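You operate a simulated robot arm through the tools that you are given. There is no shell and no other tool.

Carry out the task below with a simulated robot arm. There is one attempt and no reset: what you move stays moved.

## Task
Swap the blue air hose for the red one and test the stop.
Fine: blue shelf valve off for the swap and on again; the blue hose goes in the empty slot; then one press of the test button. Where these are worked on the way, their far stop is far enough and under half their travel is too little: blue shelf valve.

Only the result counts: the job must be done as asked and must still hold three seconds after the hand-in. Knocking over, shifting, dropping, spilling or breaking anything else fails it.

## Robot
A 6-joint arm with a two-finger gripper, fixed in place. Base frame: the origin is on the floor under the middle of its stand, x ahead of it, y to its left, z up. Readings come in m, degrees, newtons and seconds.
With the tool pointing down near the work surface it reaches from about 0.36 to 0.68 m from the base axis. Its first joint turns from -66.0 to 66.0 degrees. Payload 2.45 kg.
The tool frame sits at the grasp point between the pads (the TCP): z along the fingers, y along the line on which they close. The tips reach 0.03 m beyond it. The gripper opens to 0.106 m; its body begins 0.079 m behind the TCP.
Orientation is that of the tool frame in the base frame, as a unit quaternion [x, y, z, w]. With the fingers straight down and closing along the base's y, the tool's x points along the base's -x, its y along +y and its z along -z.

## Interface
- The arm moves only by the tool send_rows. Its argument "motion" is a list that holds one entry, the list of rows, each a list of 7 numbers: the gripper command, from -1 (shut) to 1 (fully open), values between in proportion, then the shift along the tool's x, y, z in m, then the turn, a rotation vector about the tool's x, y, z in degrees. In form: [[[grip, x, y, z, ax, ay, az], ...]]. A call has 1 to 20 rows; each row shifts and turns the commanded pose from where the row before left it, along the tool's axes as they then stand. Each row takes 0.2 s and may step no farther than 0.05 m and 8.6 degrees from the row before; otherwise, or with a gripper value out of range, the whole call is refused. Where a pose cannot be reached the arm comes as near as it can. A force on the tool above 40 N (or 10 N above the force at the start of the call, whichever is more), or a blocked arm, ends the call early, and 0.2 s more pass. The fingers move at their own pace (about 0.153 m/s each) and stop on an object; they squeeze with about 32 N. The grip force told is the motor's: it shows also when the fingers shut on nothing. Time passes only in rows, and 0.2 s behind the last, so rows that do not move let the fingers close. It gives the time, the measured TCP pose, the force on the tool (base axes), the opening and the grip force at its end, in the units of the frame above (readings bear some noise), with the torque about the TCP (base axes, N m) and any sound that the robot's microphone picked up.
- Cameras (640 x 400 px; columns grow to the right, rows downward): "scene" is fixed at [0.0613, 0.4206, 1.3967]; the picture's right is [-0.70, -0.72, 0.00], its down [-0.45, 0.43, -0.78] and it looks along [0.56, -0.55, -0.62] (base axes); focal length 339 px, centre (320, 200). "wrist" rides on the gripper at [0.076, -0.002, -0.106] in the tool frame; the picture's right is [0.02, 1.00, 0.00], its down [-0.78, 0.02, -0.62] and it looks along [-0.62, 0.01, 0.78] (tool axes); focal length 247 px, centre (320, 200). There is no depth. A picture from a camera that has moved, and an enlarged one, comes with that camera's place and axes in the base frame and with its lens.
- snapshot(camera): a new picture of that camera. No time passes.
- zoom(camera, box): a new picture of the part [left, top, right, bottom] of that camera's present view, enlarged. No time passes.
- sign_off(): hands the job in; it is judged then, once.

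Nothing tells you positions but the pictures and the camera data. Unless the task says otherwise, let go and move clear before handing in.

The tools are called after "Call:" as name(argument=value, ...) on one line, values as JSON. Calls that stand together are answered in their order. send_rows: Moves the arm, as the interface text tells. Its arguments: {"type":"object","properties":{"motion":{"type":"array"}},"required":["motion"]} The other tools are called the same way: snapshot (camera) takes a picture; zoom (camera, box) takes an enlarged picture of a part of a camera's view; sign_off () hands the job in.

At the start:

```text
time_s: 0.0
tool_pos: [0.3509, -0.0704, 1.0225]
tcp_rot: [-0.001, 1.0, 0.001, 0.0]
force: [-1.0, -0.7, 0.1]
moment: [-0.03, 0.01, 0.0]
width: 0.1059
grasp_force: 0.1
```

scene: 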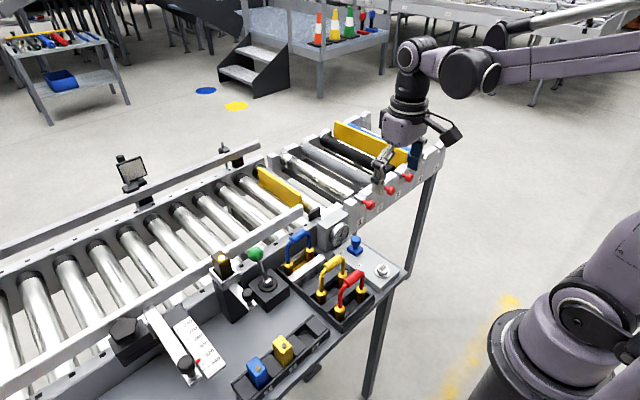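
wrist: 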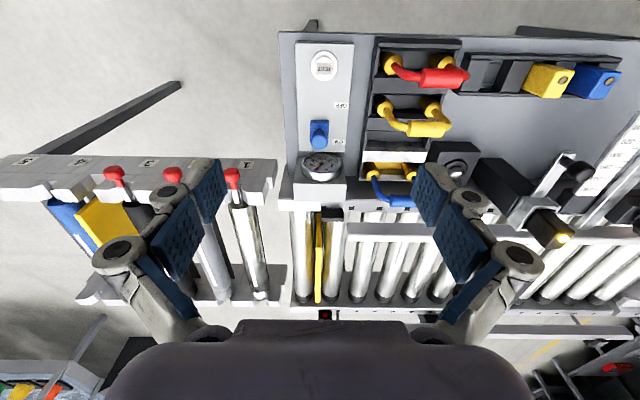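

I see a conveyor with a side shelf carrying three looped hoses (red, yellow, blue), a blue valve knob, a gauge and a white test button. I'll look closer before moving anything.

Call:
zoom(camera="scene", box=[220, 200, 420, 325])

Call:
zoom(camera="wrist", box=[270, 20, 490, 220])

Call:
zoom(camera="scene", box=[100, 220, 340, 400])

Call:
zoom(camera="wrist", box=[430, 20, 640, 220])

```text
3.20 times, centred on (320, 262) of scene
camera zoom: at [0.0613, 0.4206, 1.3967], right [-0.7, -0.72, 0.0], down [-0.45, 0.43, -0.78], along [0.56, -0.55, -0.62], focal length 1084 px, centre (320, 0)
```

zoom: 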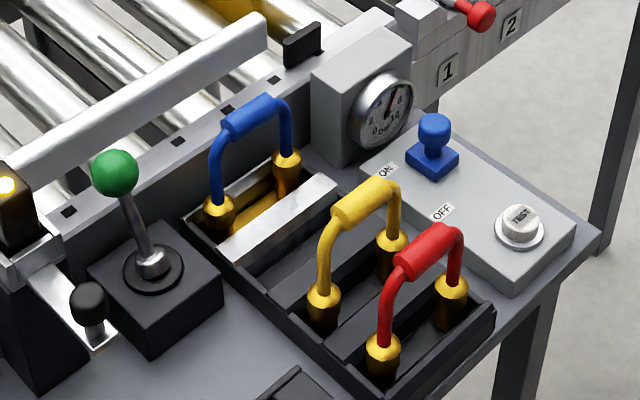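

```text
2.00 times, centred on (380, 120) of wrist
camera zoom: at [0.2749, -0.0725, 1.1284], right [-0.02, 1.0, 0.0], down [0.78, 0.02, 0.62], along [0.62, 0.01, -0.78], focal length 494 px, centre (200, 360)
```

zoom: 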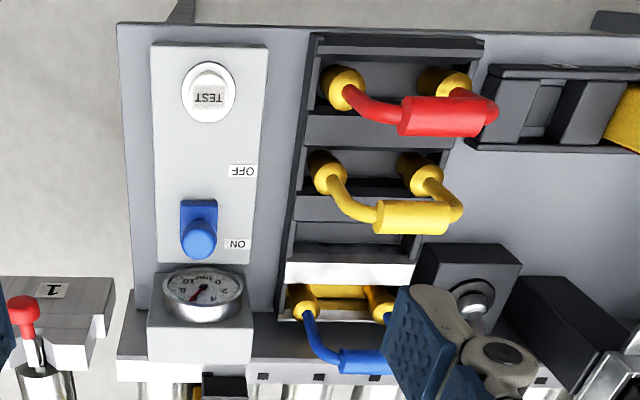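

```text
2.22 times, centred on (220, 310) of scene
camera zoom: at [0.0613, 0.4206, 1.3967], right [-0.7, -0.72, 0.0], down [-0.45, 0.43, -0.78], along [0.56, -0.55, -0.62], focal length 753 px, centre (542, -44)
```

zoom: 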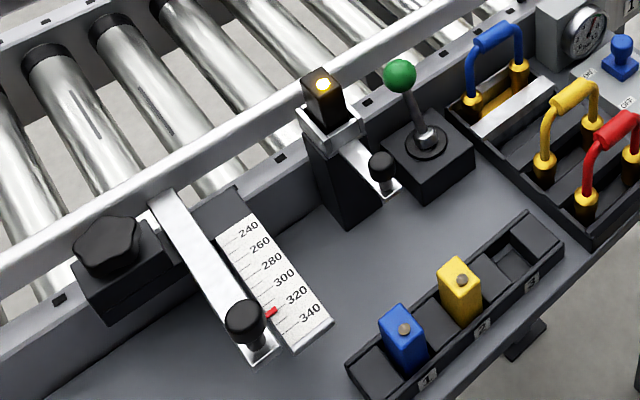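

```text
2.00 times, centred on (535, 120) of wrist
camera zoom: at [0.2749, -0.0725, 1.1284], right [-0.02, 1.0, 0.0], down [0.78, 0.02, 0.62], along [0.62, 0.01, -0.78], focal length 494 px, centre (-110, 360)
```

zoom: 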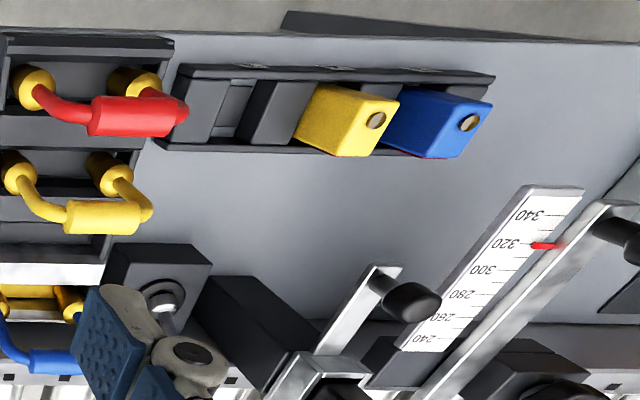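

The hose rack, valve and test button are roughly at x 0.33–0.53 and y −0.07 to 0.1, with surfaces near z 0.75. I'll take tighter zooms to learn the valve's mechanism and the rack layout.

Call:
zoom(camera="wrist", box=[290, 40, 360, 190])

Call:
zoom(camera="scene", box=[325, 210, 405, 290])

Call:
zoom(camera="scene", box=[270, 220, 380, 330])

Call:
zoom(camera="wrist", box=[360, 30, 480, 220])

```text
2.67 times, centred on (325, 115) of wrist
camera zoom: at [0.2749, -0.0725, 1.1284], right [-0.02, 1.0, 0.0], down [0.78, 0.02, 0.62], along [0.62, 0.01, -0.78], focal length 659 px, centre (307, 427)
```

zoom: 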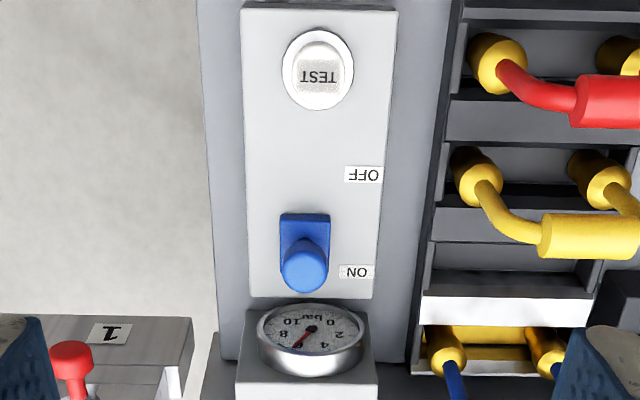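

```text
5.00 times, centred on (365, 250) of scene
camera zoom: at [0.0613, 0.4206, 1.3967], right [-0.7, -0.72, 0.0], down [-0.45, 0.43, -0.78], along [0.56, -0.55, -0.62], focal length 1694 px, centre (95, -50)
```

zoom: 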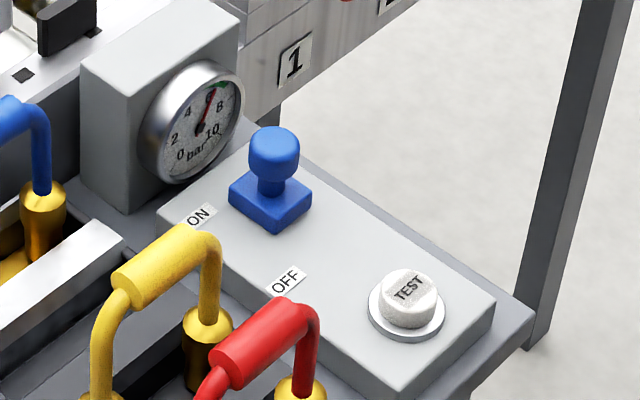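

```text
3.64 times, centred on (325, 275) of scene
camera zoom: at [0.0613, 0.4206, 1.3967], right [-0.7, -0.72, 0.0], down [-0.45, 0.43, -0.78], along [0.56, -0.55, -0.62], focal length 1232 px, centre (302, -73)
```

zoom: 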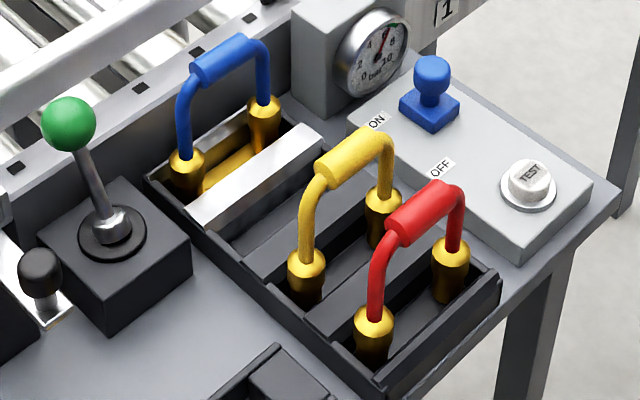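

```text
2.11 times, centred on (420, 125) of wrist
camera zoom: at [0.2749, -0.0725, 1.1284], right [-0.02, 1.0, 0.0], down [0.78, 0.02, 0.62], along [0.62, 0.01, -0.78], focal length 520 px, centre (110, 358)
```

zoom: 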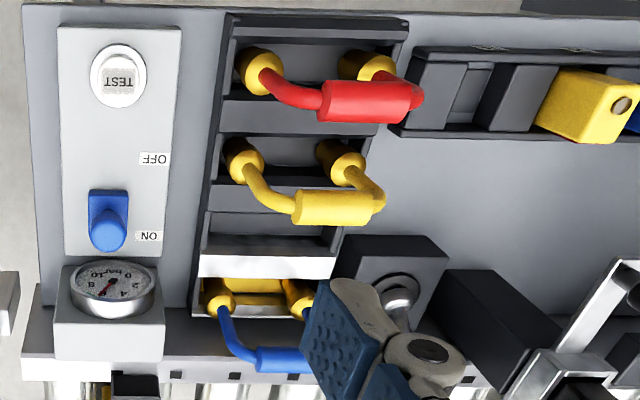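

The valve is a sliding block with a knob at about (0.435, −0.070, top 0.786), with ON farther out and OFF nearer the robot. Red, yellow and blue hoses sit at x≈0.336, 0.393 and 0.505, with plugs at y≈0.025 and 0.096, and the empty slot is at x≈0.449. Next I'll look at the gripper's shape and other detail.

Call:
zoom(camera="scene", box=[340, 90, 470, 200])

Call:
zoom(camera="scene", box=[265, 225, 325, 285])

Call:
zoom(camera="scene", box=[310, 260, 380, 330])

```text
3.64 times, centred on (405, 145) of scene
camera zoom: at [0.0613, 0.4206, 1.3967], right [-0.7, -0.72, 0.0], down [-0.45, 0.43, -0.78], along [0.56, -0.55, -0.62], focal length 1232 px, centre (11, 400)
```

zoom: 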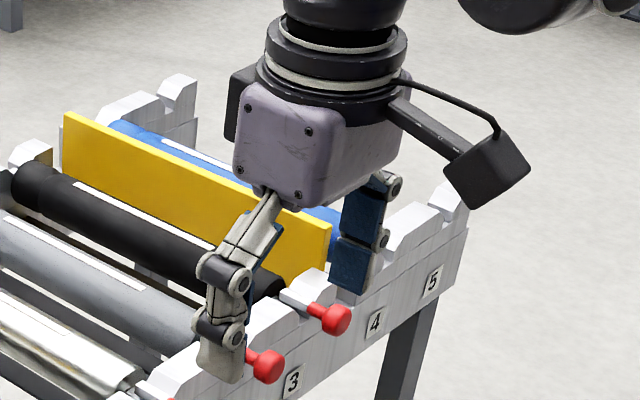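

```text
6.67 times, centred on (295, 255) of scene
camera zoom: at [0.0613, 0.4206, 1.3967], right [-0.7, -0.72, 0.0], down [-0.45, 0.43, -0.78], along [0.56, -0.55, -0.62], focal length 2258 px, centre (487, -167)
```

zoom: 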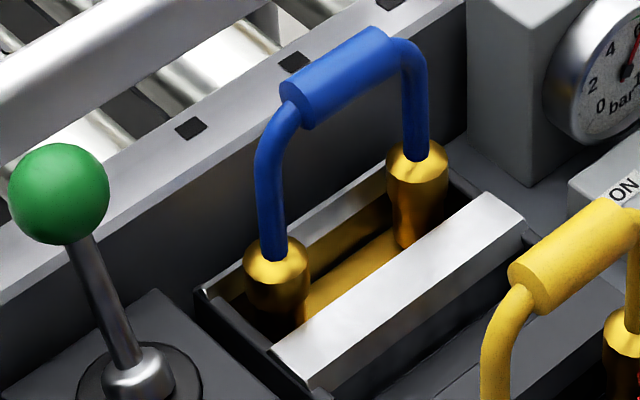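

```text
5.71 times, centred on (345, 295) of scene
camera zoom: at [0.0613, 0.4206, 1.3967], right [-0.7, -0.72, 0.0], down [-0.45, 0.43, -0.78], along [0.56, -0.55, -0.62], focal length 1935 px, centre (177, -343)
```

zoom: 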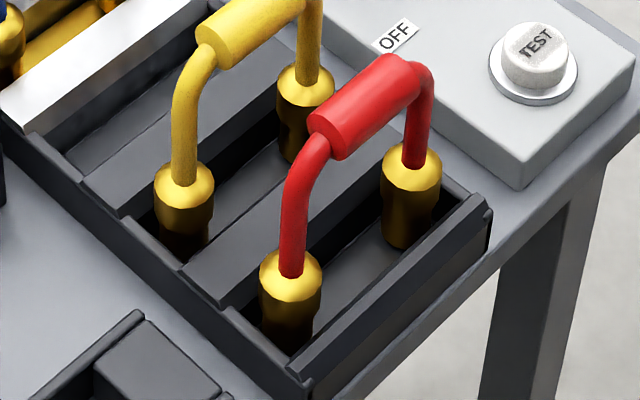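

The rack is a row of open troughs with a hose standing in each: red, yellow, empty, then the silver bar and the active slot with blue. I'll hover over the valve knob with the gripper partly open and check the alignment.

Call:
send_rows(motion=[[[0.2, -0.017, 0, 0.0245, 0, 0, 0], [0.2, -0.017, 0, 0.0245, 0, 0, 0], [0.2, -0.017, 0, 0.0245, 0, 0, 0], [0.2, -0.017, 0, 0.0245, 0, 0, 0], [0.2, -0.017, 0, 0.0245, 0, 0, 0], [0.2, 0, 0, 0, 0, 0, 0]]])

Call:
snapshot(camera="wrist")

Call:
zoom(camera="scene", box=[300, 150, 440, 290])

```text
time_s: 1.4
tool_pos: [0.4352, -0.0715, 0.8988]
tcp_rot: [-0.001, 1.0, 0.0, 0.0]
force: [0.2, -0.1, -0.5]
moment: [0.01, -0.01, 0.01]
width: 0.0637
grasp_force: 0.1
```

```text
taken
camera wrist: at [0.3602, -0.0734, 1.0053], right [-0.02, 1.0, 0.0], down [0.78, 0.02, 0.62], along [0.62, 0.01, -0.78], focal length 247 px, centre (320, 200)
```

wrist: 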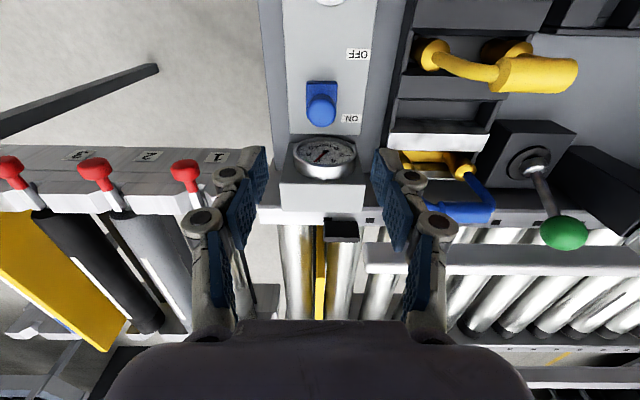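

```text
2.86 times, centred on (370, 220) of scene
camera zoom: at [0.0613, 0.4206, 1.3967], right [-0.7, -0.72, 0.0], down [-0.45, 0.43, -0.78], along [0.56, -0.55, -0.62], focal length 968 px, centre (177, 143)
```

zoom: 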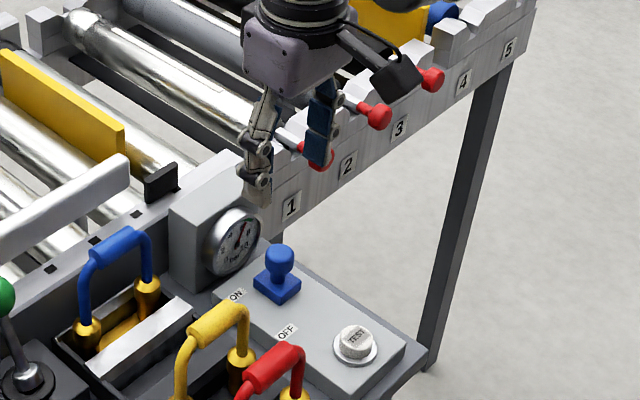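

I'm hovering close to the knob, so I'll zoom the wrist view to refine the fit.

Call:
zoom(camera="wrist", box=[280, 70, 360, 150])

Call:
zoom(camera="scene", box=[345, 225, 385, 265])

Call:
zoom(camera="wrist", box=[370, 20, 610, 260])

```text
5.00 times, centred on (320, 110) of wrist
camera zoom: at [0.3602, -0.0734, 1.0053], right [-0.02, 1.0, 0.0], down [0.78, 0.02, 0.62], along [0.62, 0.01, -0.78], focal length 1235 px, centre (320, 650)
```

zoom: 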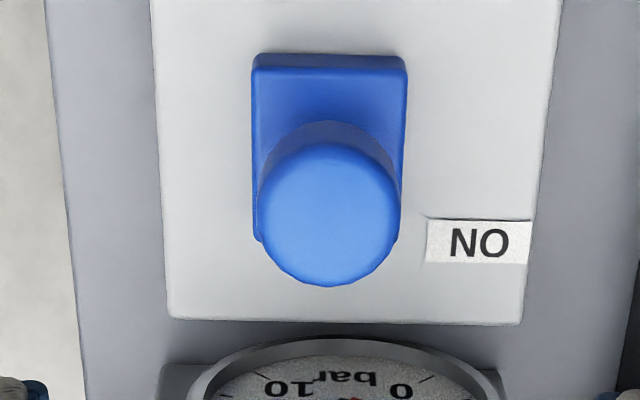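

```text
10.00 times, centred on (365, 245) of scene
camera zoom: at [0.0613, 0.4206, 1.3967], right [-0.7, -0.72, 0.0], down [-0.45, 0.43, -0.78], along [0.56, -0.55, -0.62], focal length 3387 px, centre (-130, -250)
```

zoom: 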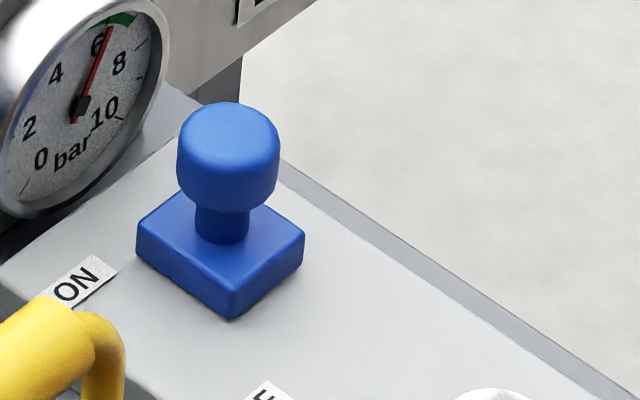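

```text
1.67 times, centred on (490, 140) of wrist
camera zoom: at [0.3602, -0.0734, 1.0053], right [-0.02, 1.0, 0.0], down [0.78, 0.02, 0.62], along [0.62, 0.01, -0.78], focal length 412 px, centre (37, 300)
```

zoom: 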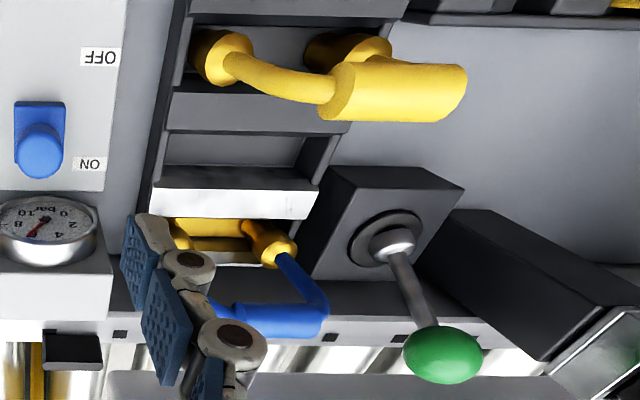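

The knob's cap is centred at (0.436, −0.070) with its top at z≈0.785. I'll descend to TCP z 0.793 and grip the cap.

Call:
send_rows(motion=[[[0.2, -0.0006, 0.0012, 0.0212, 0, 0, 0], [0.2, 0, 0, 0.0212, 0, 0, 0], [0.2, 0, 0, 0.0212, 0, 0, 0], [0.2, 0, 0, 0.0212, 0, 0, 0], [0.2, 0, 0, 0.021, 0, 0, 0], [0.2, 0, 0, 0, 0, 0, 0], [-0.4, 0, 0, 0, 0, 0, 0], [-0.7, 0, 0, 0, 0, 0, 0], [-1, 0, 0, 0, 0, 0, 0], [-1, 0, 0, 0, 0, 0, 0]]])

Call:
zoom(camera="scene", box=[310, 180, 430, 290])

Call:
snapshot(camera="wrist")

```text
time_s: 3.6
tool_pos: [0.4362, -0.0705, 0.7947]
tcp_rot: [0.0, 1.0, 0.001, 0.0]
force: [-1.2, -4.5, -10.8]
moment: [-0.08, -0.09, 0.0]
width: 0.0245
grasp_force: 45.1
```

```text
3.64 times, centred on (370, 235) of scene
camera zoom: at [0.0614, 0.4205, 1.3967], right [-0.7, -0.72, 0.0], down [-0.45, 0.43, -0.78], along [0.56, -0.55, -0.62], focal length 1232 px, centre (138, 73)
```

zoom: 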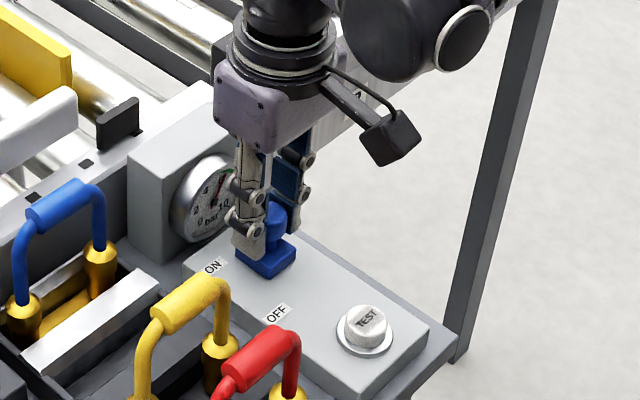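

```text
taken
camera wrist: at [0.3604, -0.0717, 0.9], right [-0.02, 1.0, 0.0], down [0.78, 0.02, 0.62], along [0.62, 0.01, -0.78], focal length 247 px, centre (320, 200)
```

wrist: 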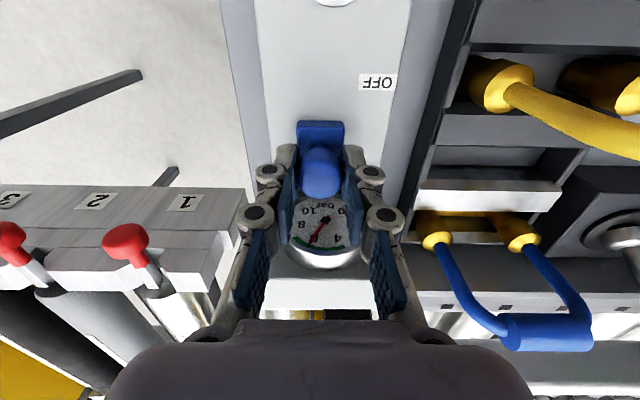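

The knob is gripped at width 0.0245. Now I'll slide it toward OFF (base −x) in small steps.

Call:
send_rows(motion=[[[-1, 0.005, 0, 0, 0, 0, 0], [-1, 0.005, 0, 0, 0, 0, 0], [-1, 0.005, 0, 0, 0, 0, 0], [-1, 0.005, 0, 0, 0, 0, 0]]])

Call:
zoom(camera="scene", box=[310, 180, 430, 290])

```text
time_s: 4.6
tool_pos: [0.4179, -0.0702, 0.7936]
tcp_rot: [0.001, 1.0, 0.0, -0.001]
force: [1.6, -8.1, 0.5]
moment: [-0.24, -0.1, -0.02]
width: 0.0243
grasp_force: 45.3
```

```text
3.64 times, centred on (370, 235) of scene
camera zoom: at [0.0613, 0.4205, 1.3968], right [-0.7, -0.72, 0.0], down [-0.45, 0.43, -0.78], along [0.56, -0.55, -0.62], focal length 1232 px, centre (138, 73)
```

zoom: 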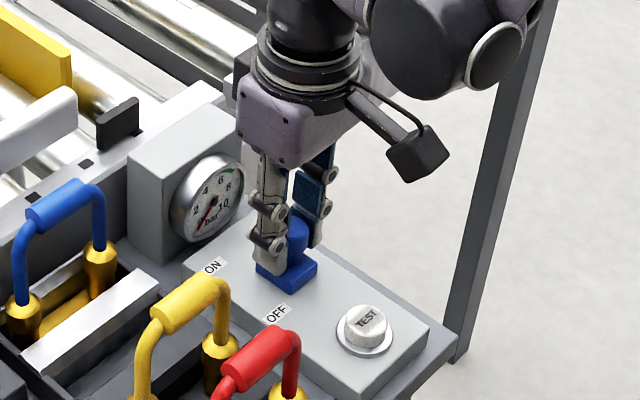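

The slider is moving and the gauge needle has dropped. I'll continue to the far stop.

Call:
send_rows(motion=[[[-1, 0.005, 0, 0, 0, 0, 0], [-1, 0.005, 0, 0, 0, 0, 0], [-1, 0.004, 0, 0, 0, 0, 0], [-1, 0.003, 0, 0, 0, 0, 0], [-1, 0.003, 0, 0, 0, 0, 0]]])

Call:
zoom(camera="scene", box=[310, 180, 430, 290])

```text
time_s: 5.7
tool_pos: [0.4042, -0.0702, 0.7939]
tcp_rot: [0.0, 1.0, -0.001, 0.009]
force: [4.1, -1.1, -8.3]
moment: [-0.03, 0.26, 0.01]
width: 0.0244
grasp_force: 44.5
stopped in row 5: the force on the tool passed its limit at 41 N (the readings are from after the stop); the commanded pose is now the measured one
```

```text
3.64 times, centred on (370, 235) of scene
camera zoom: at [0.0615, 0.4206, 1.3967], right [-0.7, -0.72, 0.0], down [-0.45, 0.43, -0.78], along [0.56, -0.55, -0.62], focal length 1232 px, centre (138, 73)
```

zoom: 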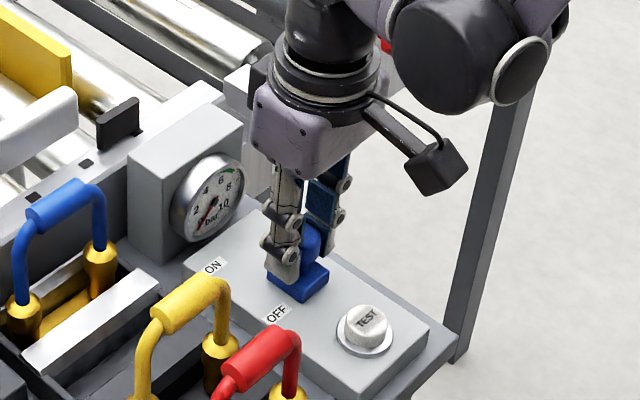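

The valve reached its OFF stop at x≈0.404 and the gauge reads 0. I'll let go, rise, straighten the small tilt, and move over toward the blue hose.

Call:
send_rows(motion=[[[-0.2, 0, 0, 0, 0, 0, 0], [0.2, 0, 0, 0, 0, 0, 0], [0.2, 0, 0, 0, 0, 0, 0], [0.2, 0, 0, -0.03, 0, 0, 0], [0.2, 0, 0, -0.04, 0, 0, 0], [0.2, 0, 0, -0.04, 0, 1.03, 0], [0.2, 0, 0, -0.04, 0, 0, 0], [0.2, 0, 0, 0, 0, 0, 0]]])

Call:
snapshot(camera="wrist")

Call:
zoom(camera="scene", box=[310, 180, 430, 290])

```text
time_s: 7.5
tool_pos: [0.4024, -0.071, 0.9433]
tcp_rot: [0.0, 1.0, -0.001, -0.001]
force: [0.5, -1.0, -0.4]
moment: [0.04, 0.02, 0.05]
width: 0.0634
grasp_force: 0.0
```

```text
taken
camera wrist: at [0.3266, -0.0717, 1.0495], right [-0.02, 1.0, 0.0], down [0.78, 0.02, 0.62], along [0.62, 0.01, -0.78], focal length 247 px, centre (320, 200)
```

wrist: 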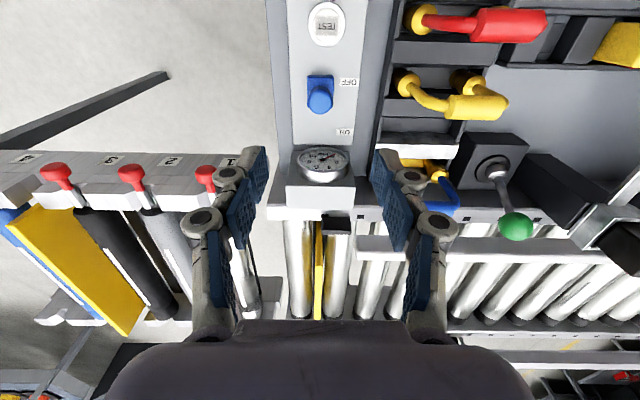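

```text
3.64 times, centred on (370, 235) of scene
camera zoom: at [0.0613, 0.4206, 1.3967], right [-0.7, -0.72, 0.0], down [-0.45, 0.43, -0.78], along [0.56, -0.55, -0.62], focal length 1232 px, centre (138, 73)
```

zoom: 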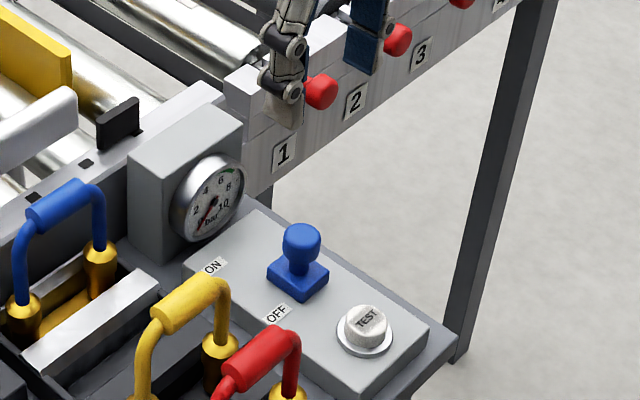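

The valve sits at OFF with zero pressure. Next I'll move over the rack (still high) for a clear view of the blue hose and the empty trough.

Call:
send_rows(motion=[[[0.5, 0, 0.033, 0, 0, 0, 0], [0.85, 0, 0.033, 0, 0, 0, 0], [0.85, 0, 0.033, 0, 0, 0, 0], [0.85, 0, 0.033, 0, 0, 0, 0], [0.85, 0, 0, 0, 0, 0, 0]]])

Call:
snapshot(camera="wrist")

Call:
zoom(camera="wrist", box=[240, 0, 400, 100])

Call:
zoom(camera="wrist", box=[240, 90, 400, 190])

```text
time_s: 8.7
tool_pos: [0.4012, 0.0616, 0.9435]
tcp_rot: [0.0, 1.0, 0.0, 0.0]
force: [0.4, -0.9, -0.7]
moment: [0.0, 0.01, 0.01]
width: 0.098
grasp_force: 0.1
```

```text
taken
camera wrist: at [0.3265, 0.0605, 1.0497], right [-0.02, 1.0, 0.0], down [0.78, 0.02, 0.62], along [0.62, 0.01, -0.78], focal length 247 px, centre (320, 200)
```

wrist: 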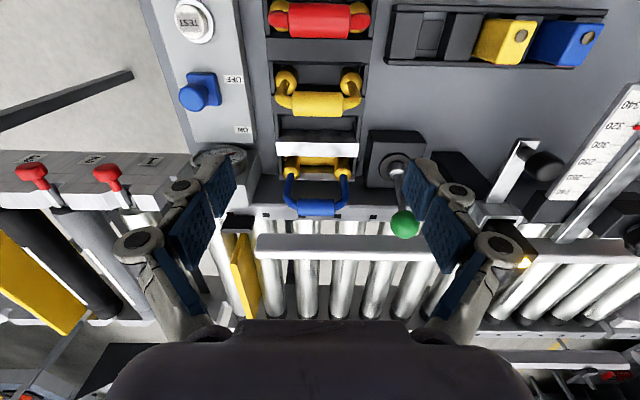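

```text
4.00 times, centred on (320, 50) of wrist
camera zoom: at [0.3265, 0.0605, 1.0497], right [-0.02, 1.0, 0.0], down [0.78, 0.02, 0.62], along [0.62, 0.01, -0.78], focal length 988 px, centre (320, 800)
```

zoom: 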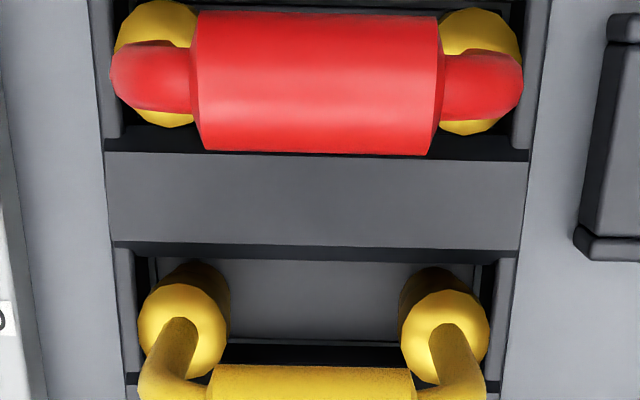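

```text
4.00 times, centred on (320, 140) of wrist
camera zoom: at [0.3265, 0.0605, 1.0497], right [-0.02, 1.0, 0.0], down [0.78, 0.02, 0.62], along [0.62, 0.01, -0.78], focal length 988 px, centre (320, 440)
```

zoom: 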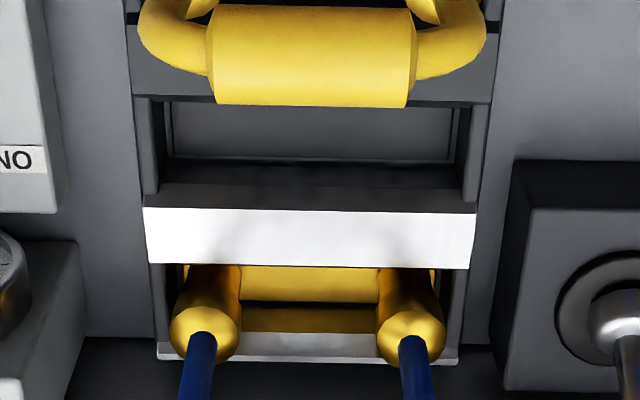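

The blue hose's plugs are centred near (0.506, 0.0605) and its tubes are about 0.082 m apart outside, with the joystick ball at about (0.529, 0.165, 0.836). I'll grip the two upright tubes from outside, closing along y and descending with a 0.094 opening.

Call:
send_rows(motion=[[[0.7736, -0.035, -0.0005, 0, 0, 0, 0], [0.7736, -0.035, -0.0005, 0, 0, 0, 0], [0.7736, -0.0348, 0, 0, 0, 0, 0], [0.7736, 0, 0, 0.025, 0, 0, 0], [0.7736, 0, 0, 0.025, 0, 0, 0], [0.7736, 0, 0, 0, 0, 0, 0]]])

Call:
snapshot(camera="wrist")

Call:
zoom(camera="scene", box=[220, 150, 380, 290])

```text
time_s: 10.1
tool_pos: [0.5085, 0.0601, 0.8935]
tcp_rot: [0.0, 1.0, -0.002, -0.001]
force: [0.4, 0.3, -0.3]
moment: [0.01, 0.01, -0.01]
width: 0.094
grasp_force: 0.1
```

```text
taken
camera wrist: at [0.4322, 0.0594, 0.9992], right [-0.02, 1.0, 0.0], down [0.78, 0.02, 0.62], along [0.62, 0.01, -0.78], focal length 247 px, centre (320, 200)
```

wrist: 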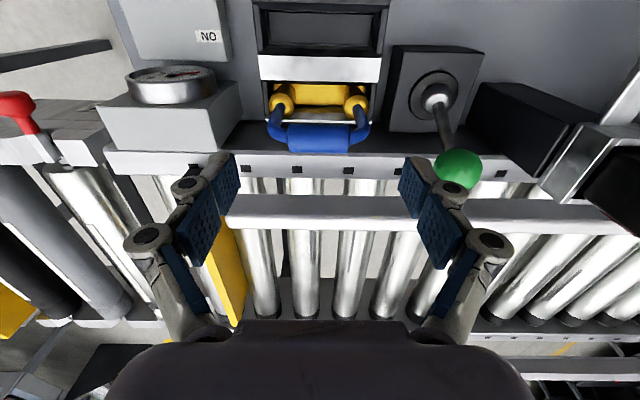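

```text
2.86 times, centred on (300, 220) of scene
camera zoom: at [0.0613, 0.4206, 1.3967], right [-0.7, -0.72, 0.0], down [-0.45, 0.43, -0.78], along [0.56, -0.55, -0.62], focal length 968 px, centre (377, 143)
```

zoom: 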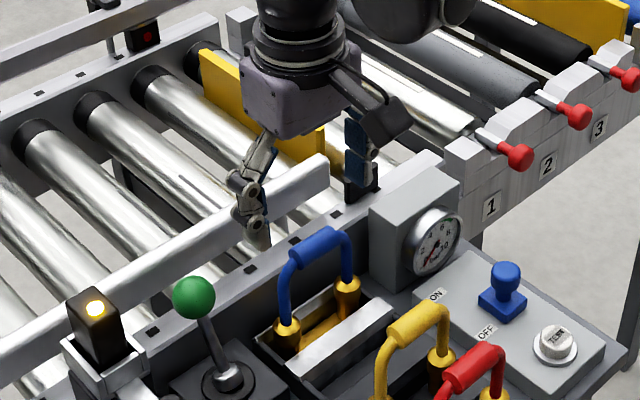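

The hose is at about (0.505, 0.060) relative to my TCP at 0.5085, so I'll shift back 2.5 mm, descend partway and check that the fingers straddle it.

Call:
send_rows(motion=[[[0.7736, 0.0025, 0, 0.015, 0, 0, 0], [0.7736, 0, 0, 0.015, 0, 0, 0], [0.7736, 0, 0, 0.01, 0, 0, 0], [0.7736, 0, 0, 0, 0, 0, 0]]])

Call:
snapshot(camera="wrist")

Call:
zoom(camera="scene", box=[240, 170, 350, 280])

```text
time_s: 11.1
tool_pos: [0.5028, 0.0612, 0.8524]
tcp_rot: [-0.001, 1.0, -0.001, -0.001]
force: [0.1, -0.3, 0.5]
moment: [0.02, 0.0, -0.03]
width: 0.0941
grasp_force: 0.0
```

```text
taken
camera wrist: at [0.429, 0.0593, 0.9595], right [-0.02, 1.0, 0.0], down [0.78, 0.02, 0.62], along [0.62, 0.01, -0.78], focal length 247 px, centre (320, 200)
```

wrist: 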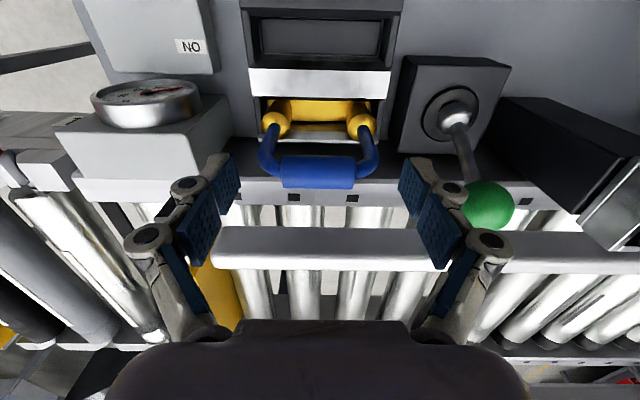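

```text
3.64 times, centred on (295, 225) of scene
camera zoom: at [0.0613, 0.4206, 1.3967], right [-0.7, -0.72, 0.0], down [-0.45, 0.43, -0.78], along [0.56, -0.55, -0.62], focal length 1232 px, centre (411, 109)
```

zoom: 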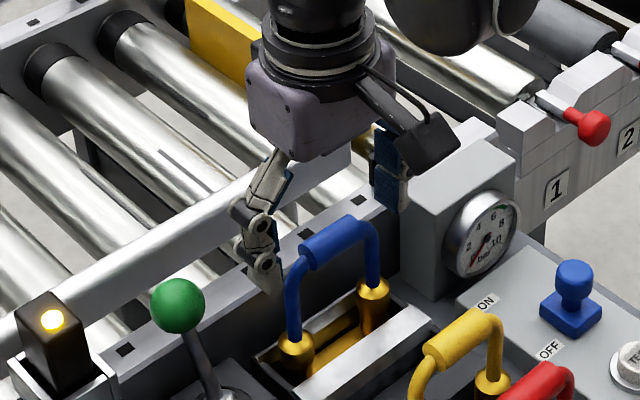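

The fingers straddle the hose correctly. The right-hand finger will come near the gauge box, so I'll check that clearance before going lower.

Call:
zoom(camera="scene", box=[300, 190, 370, 260])

Call:
zoom(camera="wrist", box=[40, 60, 280, 260])

Call:
zoom(camera="wrist", box=[360, 80, 560, 260])

```text
5.71 times, centred on (335, 225) of scene
camera zoom: at [0.0613, 0.4206, 1.3967], right [-0.7, -0.72, 0.0], down [-0.45, 0.43, -0.78], along [0.56, -0.55, -0.62], focal length 1935 px, centre (234, 57)
```

zoom: 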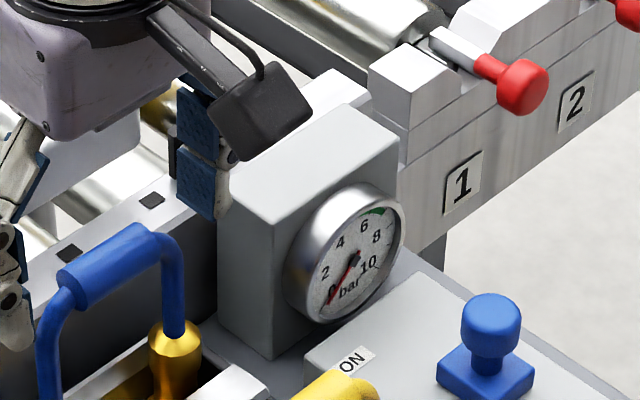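

```text
2.00 times, centred on (160, 160) of wrist
camera zoom: at [0.429, 0.0593, 0.9595], right [-0.02, 1.0, 0.0], down [0.78, 0.02, 0.62], along [0.62, 0.01, -0.78], focal length 494 px, centre (640, 280)
```

zoom: 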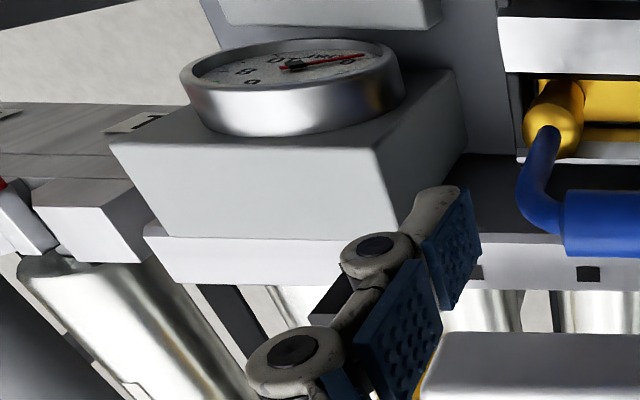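

```text
2.22 times, centred on (460, 170) of wrist
camera zoom: at [0.429, 0.0593, 0.9595], right [-0.02, 1.0, 0.0], down [0.78, 0.02, 0.62], along [0.62, 0.01, -0.78], focal length 549 px, centre (9, 267)
```

zoom: 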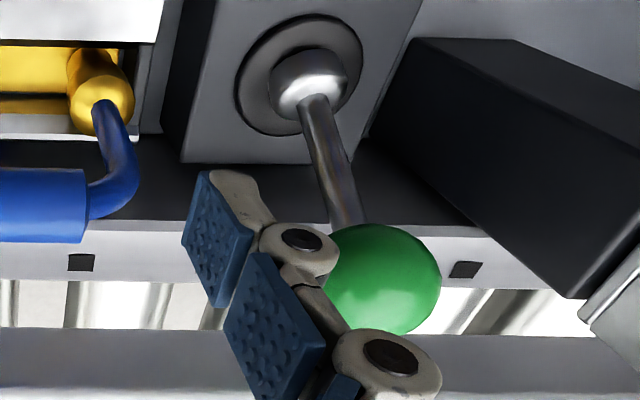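

The box's near face is at y≈−0.025 with its top near z 0.80. The finger clears it by about 6 mm and the joystick by about 1 cm, so I'll descend to z≈0.808 with a 1 mm correction in y, and then close.

Call:
send_rows(motion=[[[0.7736, 0, -0.001, 0.015, 0, 0, 0], [0.7736, 0, 0, 0.015, 0, 0, 0], [0.7736, 0, 0, 0.015, 0, 0, 0], [0.7736, 0, 0, 0, 0, 0, 0]]])

Call:
snapshot(camera="wrist")

Call:
zoom(camera="scene", box=[250, 180, 360, 290])

```text
time_s: 12.1
tool_pos: [0.5047, 0.061, 0.8084]
tcp_rot: [0.001, 1.0, 0.0, -0.001]
force: [0.8, -0.1, 0.6]
moment: [0.01, -0.01, -0.02]
width: 0.0941
grasp_force: 0.1
```

```text
taken
camera wrist: at [0.4292, 0.0583, 0.9141], right [-0.02, 1.0, 0.0], down [0.78, 0.02, 0.62], along [0.62, 0.01, -0.78], focal length 247 px, centre (320, 200)
```

wrist: 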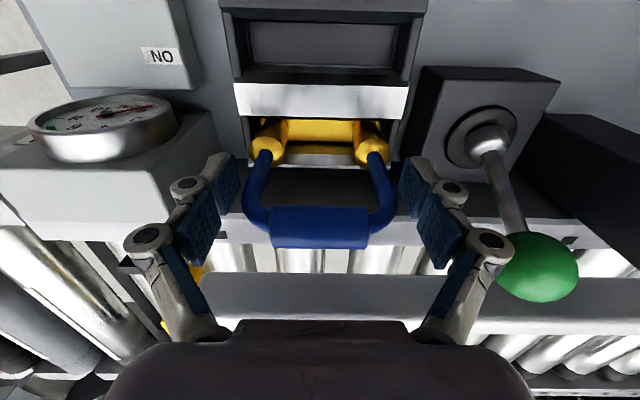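

```text
3.64 times, centred on (305, 235) of scene
camera zoom: at [0.0613, 0.4206, 1.3967], right [-0.7, -0.72, 0.0], down [-0.45, 0.43, -0.78], along [0.56, -0.55, -0.62], focal length 1232 px, centre (374, 73)
```

zoom: 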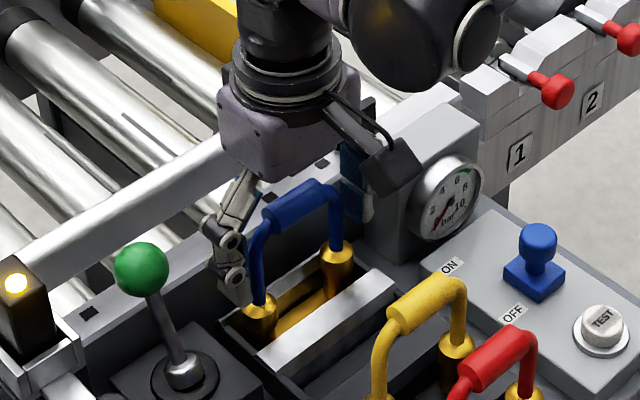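

Both fingers straddle the tubes, so I'll close gently.

Call:
send_rows(motion=[[[0.65, 0, 0, 0, 0, 0, 0], [0.55, 0, 0, 0, 0, 0, 0], [0.4, 0, 0, 0, 0, 0, 0], [0.0, 0, 0, 0, 0, 0, 0], [-1, 0, 0, 0, 0, 0, 0], [-1, 0, 0, 0, 0, 0, 0]]])

Call:
snapshot(camera="wrist")

Call:
zoom(camera="scene", box=[250, 180, 360, 290])

```text
time_s: 13.5
tool_pos: [0.5043, 0.0602, 0.8083]
tcp_rot: [0.0, 1.0, -0.001, 0.0]
force: [0.9, -0.9, 9.0]
moment: [0.0, -0.02, 0.01]
width: 0.0767
grasp_force: 32.1
```

```text
taken
camera wrist: at [0.4291, 0.0583, 0.9145], right [-0.02, 1.0, 0.0], down [0.78, 0.02, 0.62], along [0.62, 0.01, -0.78], focal length 247 px, centre (320, 200)
```

wrist: 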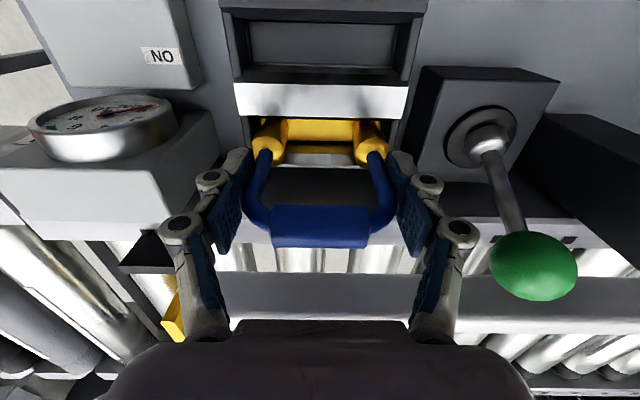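

```text
3.64 times, centred on (305, 235) of scene
camera zoom: at [0.0612, 0.4206, 1.3967], right [-0.7, -0.72, 0.0], down [-0.45, 0.43, -0.78], along [0.56, -0.55, -0.62], focal length 1232 px, centre (374, 73)
```

zoom: 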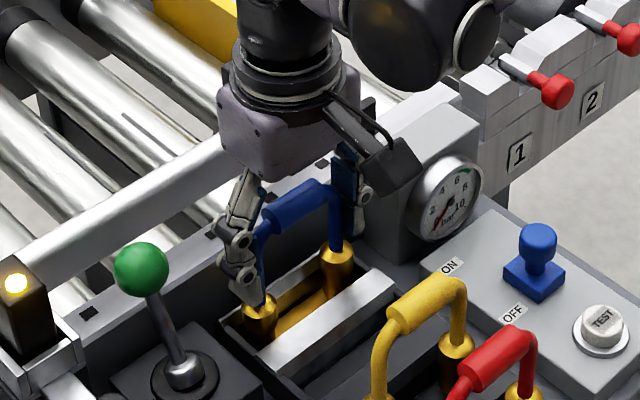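

The hose is gripped (width 0.0767, 32 N). I'll lift slowly.

Call:
send_rows(motion=[[[-1, 0, 0, -0.005, 0, 0, 0], [-1, 0, 0, -0.01, 0, 0, 0], [-1, 0, 0, -0.01, 0, 0, 0], [-1, 0, 0, -0.015, 0, 0, 0], [-1, 0, 0, -0.02, 0, 0, 0], [-1, 0, 0, -0.02, 0, 0, 0], [-1, 0, 0, -0.02, 0, 0, 0], [-1, 0, 0, 0, 0, 0, 0]]])

Call:
snapshot(camera="wrist")

Call:
snapshot(camera="scene")

Call:
zoom(camera="scene", box=[240, 150, 360, 290])

```text
time_s: 15.3
tool_pos: [0.5054, 0.0606, 0.9086]
tcp_rot: [-0.001, 1.0, -0.002, -0.001]
force: [-0.6, -0.5, -2.1]
moment: [0.0, -0.01, -0.01]
width: 0.0766
grasp_force: 32.2
```

```text
taken
camera wrist: at [0.4294, 0.0587, 1.0147], right [-0.02, 1.0, 0.0], down [0.78, 0.02, 0.62], along [0.62, 0.01, -0.78], focal length 247 px, centre (320, 200)
```

wrist: 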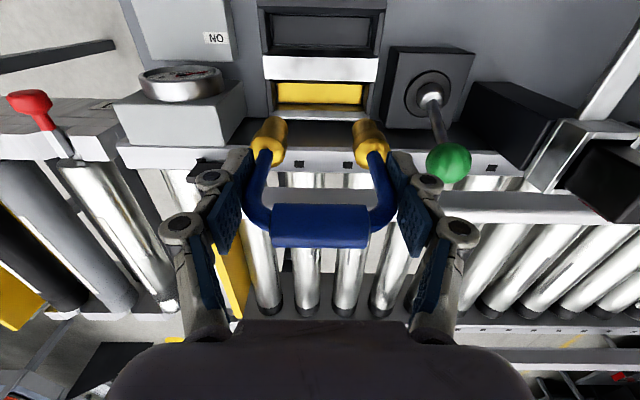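

```text
taken
```

scene: 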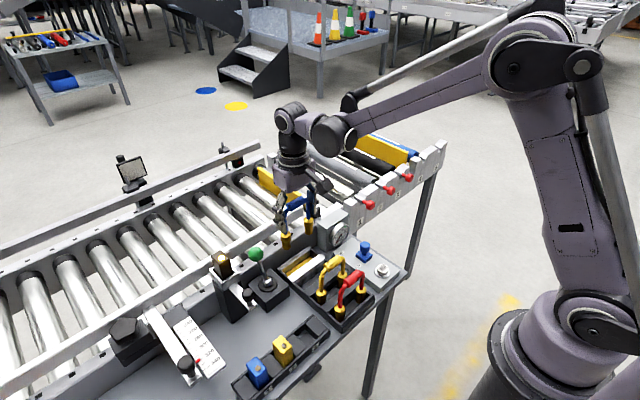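

```text
2.86 times, centred on (300, 220) of scene
camera zoom: at [0.0613, 0.4206, 1.3967], right [-0.7, -0.72, 0.0], down [-0.45, 0.43, -0.78], along [0.56, -0.55, -0.62], focal length 968 px, centre (377, 143)
```

zoom: 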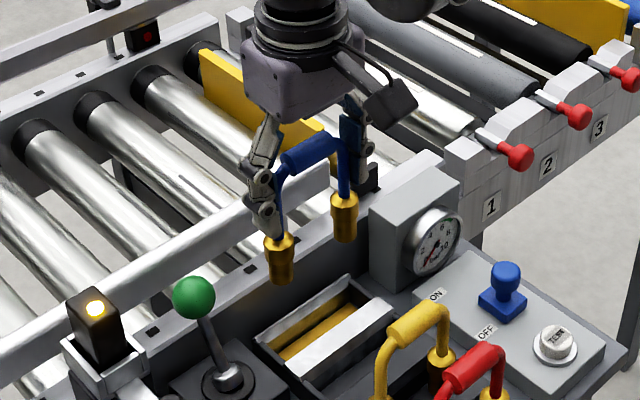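

The blue hose came out cleanly and hangs straight. I'll inspect the two empty troughs for exact positions.

Call:
zoom(camera="wrist", box=[250, 0, 390, 130])

Call:
zoom(camera="scene", box=[270, 235, 350, 305])

```text
3.08 times, centred on (320, 65) of wrist
camera zoom: at [0.4294, 0.0587, 1.0147], right [-0.02, 1.0, 0.0], down [0.78, 0.02, 0.62], along [0.62, 0.01, -0.78], focal length 760 px, centre (320, 615)
```

zoom: 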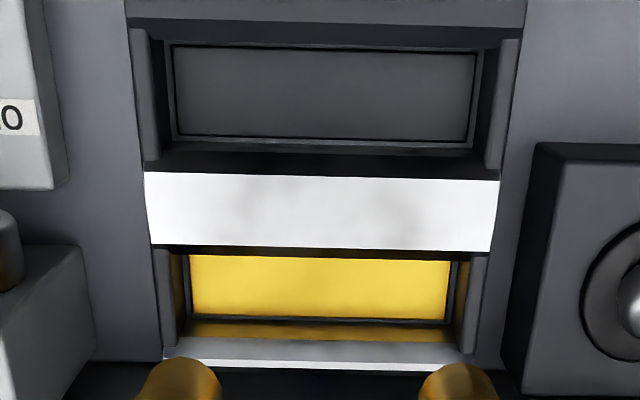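

```text
5.71 times, centred on (310, 270) of scene
camera zoom: at [0.0613, 0.4206, 1.3967], right [-0.7, -0.72, 0.0], down [-0.45, 0.43, -0.78], along [0.56, -0.55, -0.62], focal length 1935 px, centre (377, -200)
```

zoom: 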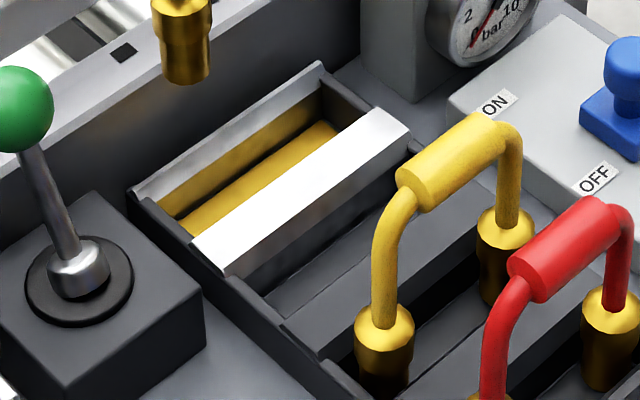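

The troughs are at x≈0.449 (empty) and 0.505 (active), both centred at y≈0.0605. I'll shift 56 mm back toward the empty trough while still high, and check.

Call:
send_rows(motion=[[[-1, 0.014, 0, 0, 0, 0, 0], [-1, 0.014, 0, 0, 0, 0, 0], [-1, 0.014, 0, 0, 0, 0, 0], [-1, 0.0138, 0, 0, 0, 0, 0], [-1, 0, 0, 0.015, 0, 0, 0], [-1, 0, 0, 0.015, 0, 0, 0], [-1, 0, 0, 0, 0, 0, 0]]])

Call:
zoom(camera="wrist", box=[230, 30, 410, 190])

Call:
zoom(camera="scene", box=[260, 200, 360, 310])

```text
time_s: 16.9
tool_pos: [0.4501, 0.061, 0.8785]
tcp_rot: [0.0, 1.0, -0.001, -0.001]
force: [-0.4, -0.1, -1.2]
moment: [-0.03, -0.02, -0.02]
width: 0.0768
grasp_force: 31.6
```

```text
2.50 times, centred on (320, 110) of wrist
camera zoom: at [0.3738, 0.059, 0.9847], right [-0.02, 1.0, 0.0], down [0.78, 0.02, 0.62], along [0.62, 0.01, -0.78], focal length 617 px, centre (320, 425)
```

zoom: 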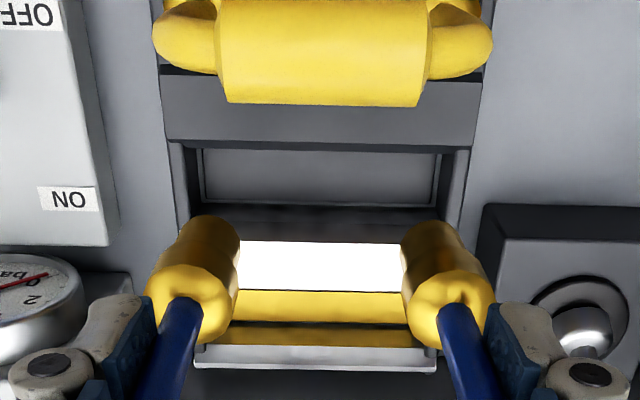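

```text
3.64 times, centred on (310, 255) of scene
camera zoom: at [0.0613, 0.4206, 1.3967], right [-0.7, -0.72, 0.0], down [-0.45, 0.43, -0.78], along [0.56, -0.55, -0.62], focal length 1232 px, centre (356, 0)
```

zoom: 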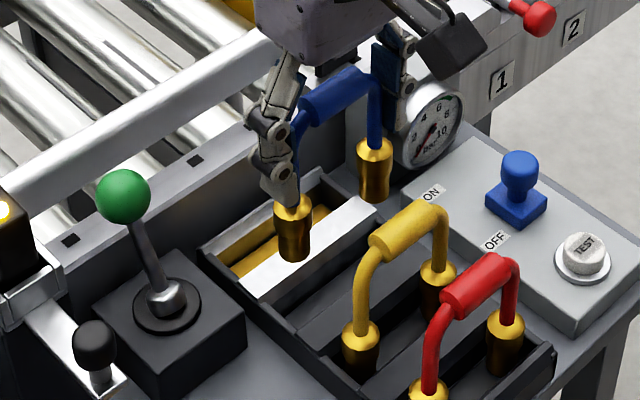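

Alignment looks good at this height. I'll go lower, to just above the bar tops, and check again.

Call:
send_rows(motion=[[[-1, 0, 0, 0.01, 0, 0, 0], [-1, 0, 0, 0.01, 0, 0, 0], [-1, 0, 0, 0, 0, 0, 0]]])

Call:
zoom(camera="wrist", box=[230, 30, 410, 190])

Call:
zoom(camera="scene", box=[275, 220, 345, 300])

```text
time_s: 17.7
tool_pos: [0.4493, 0.0606, 0.8575]
tcp_rot: [0.0, 1.0, -0.001, -0.001]
force: [-0.6, -0.5, -0.7]
moment: [0.01, 0.02, -0.03]
width: 0.0766
grasp_force: 32.0
```

```text
2.50 times, centred on (320, 110) of wrist
camera zoom: at [0.3738, 0.0586, 0.9646], right [-0.02, 1.0, 0.0], down [0.78, 0.02, 0.62], along [0.62, 0.01, -0.78], focal length 617 px, centre (320, 425)
```

zoom: 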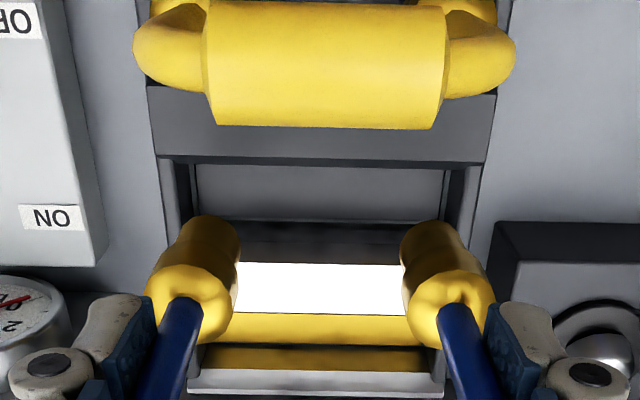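

```text
5.00 times, centred on (310, 260) of scene
camera zoom: at [0.0613, 0.4206, 1.3967], right [-0.7, -0.72, 0.0], down [-0.45, 0.43, -0.78], along [0.56, -0.55, -0.62], focal length 1694 px, centre (370, -100)
```

zoom: 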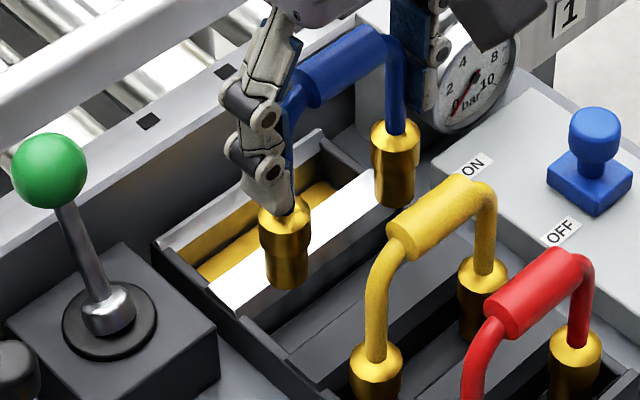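

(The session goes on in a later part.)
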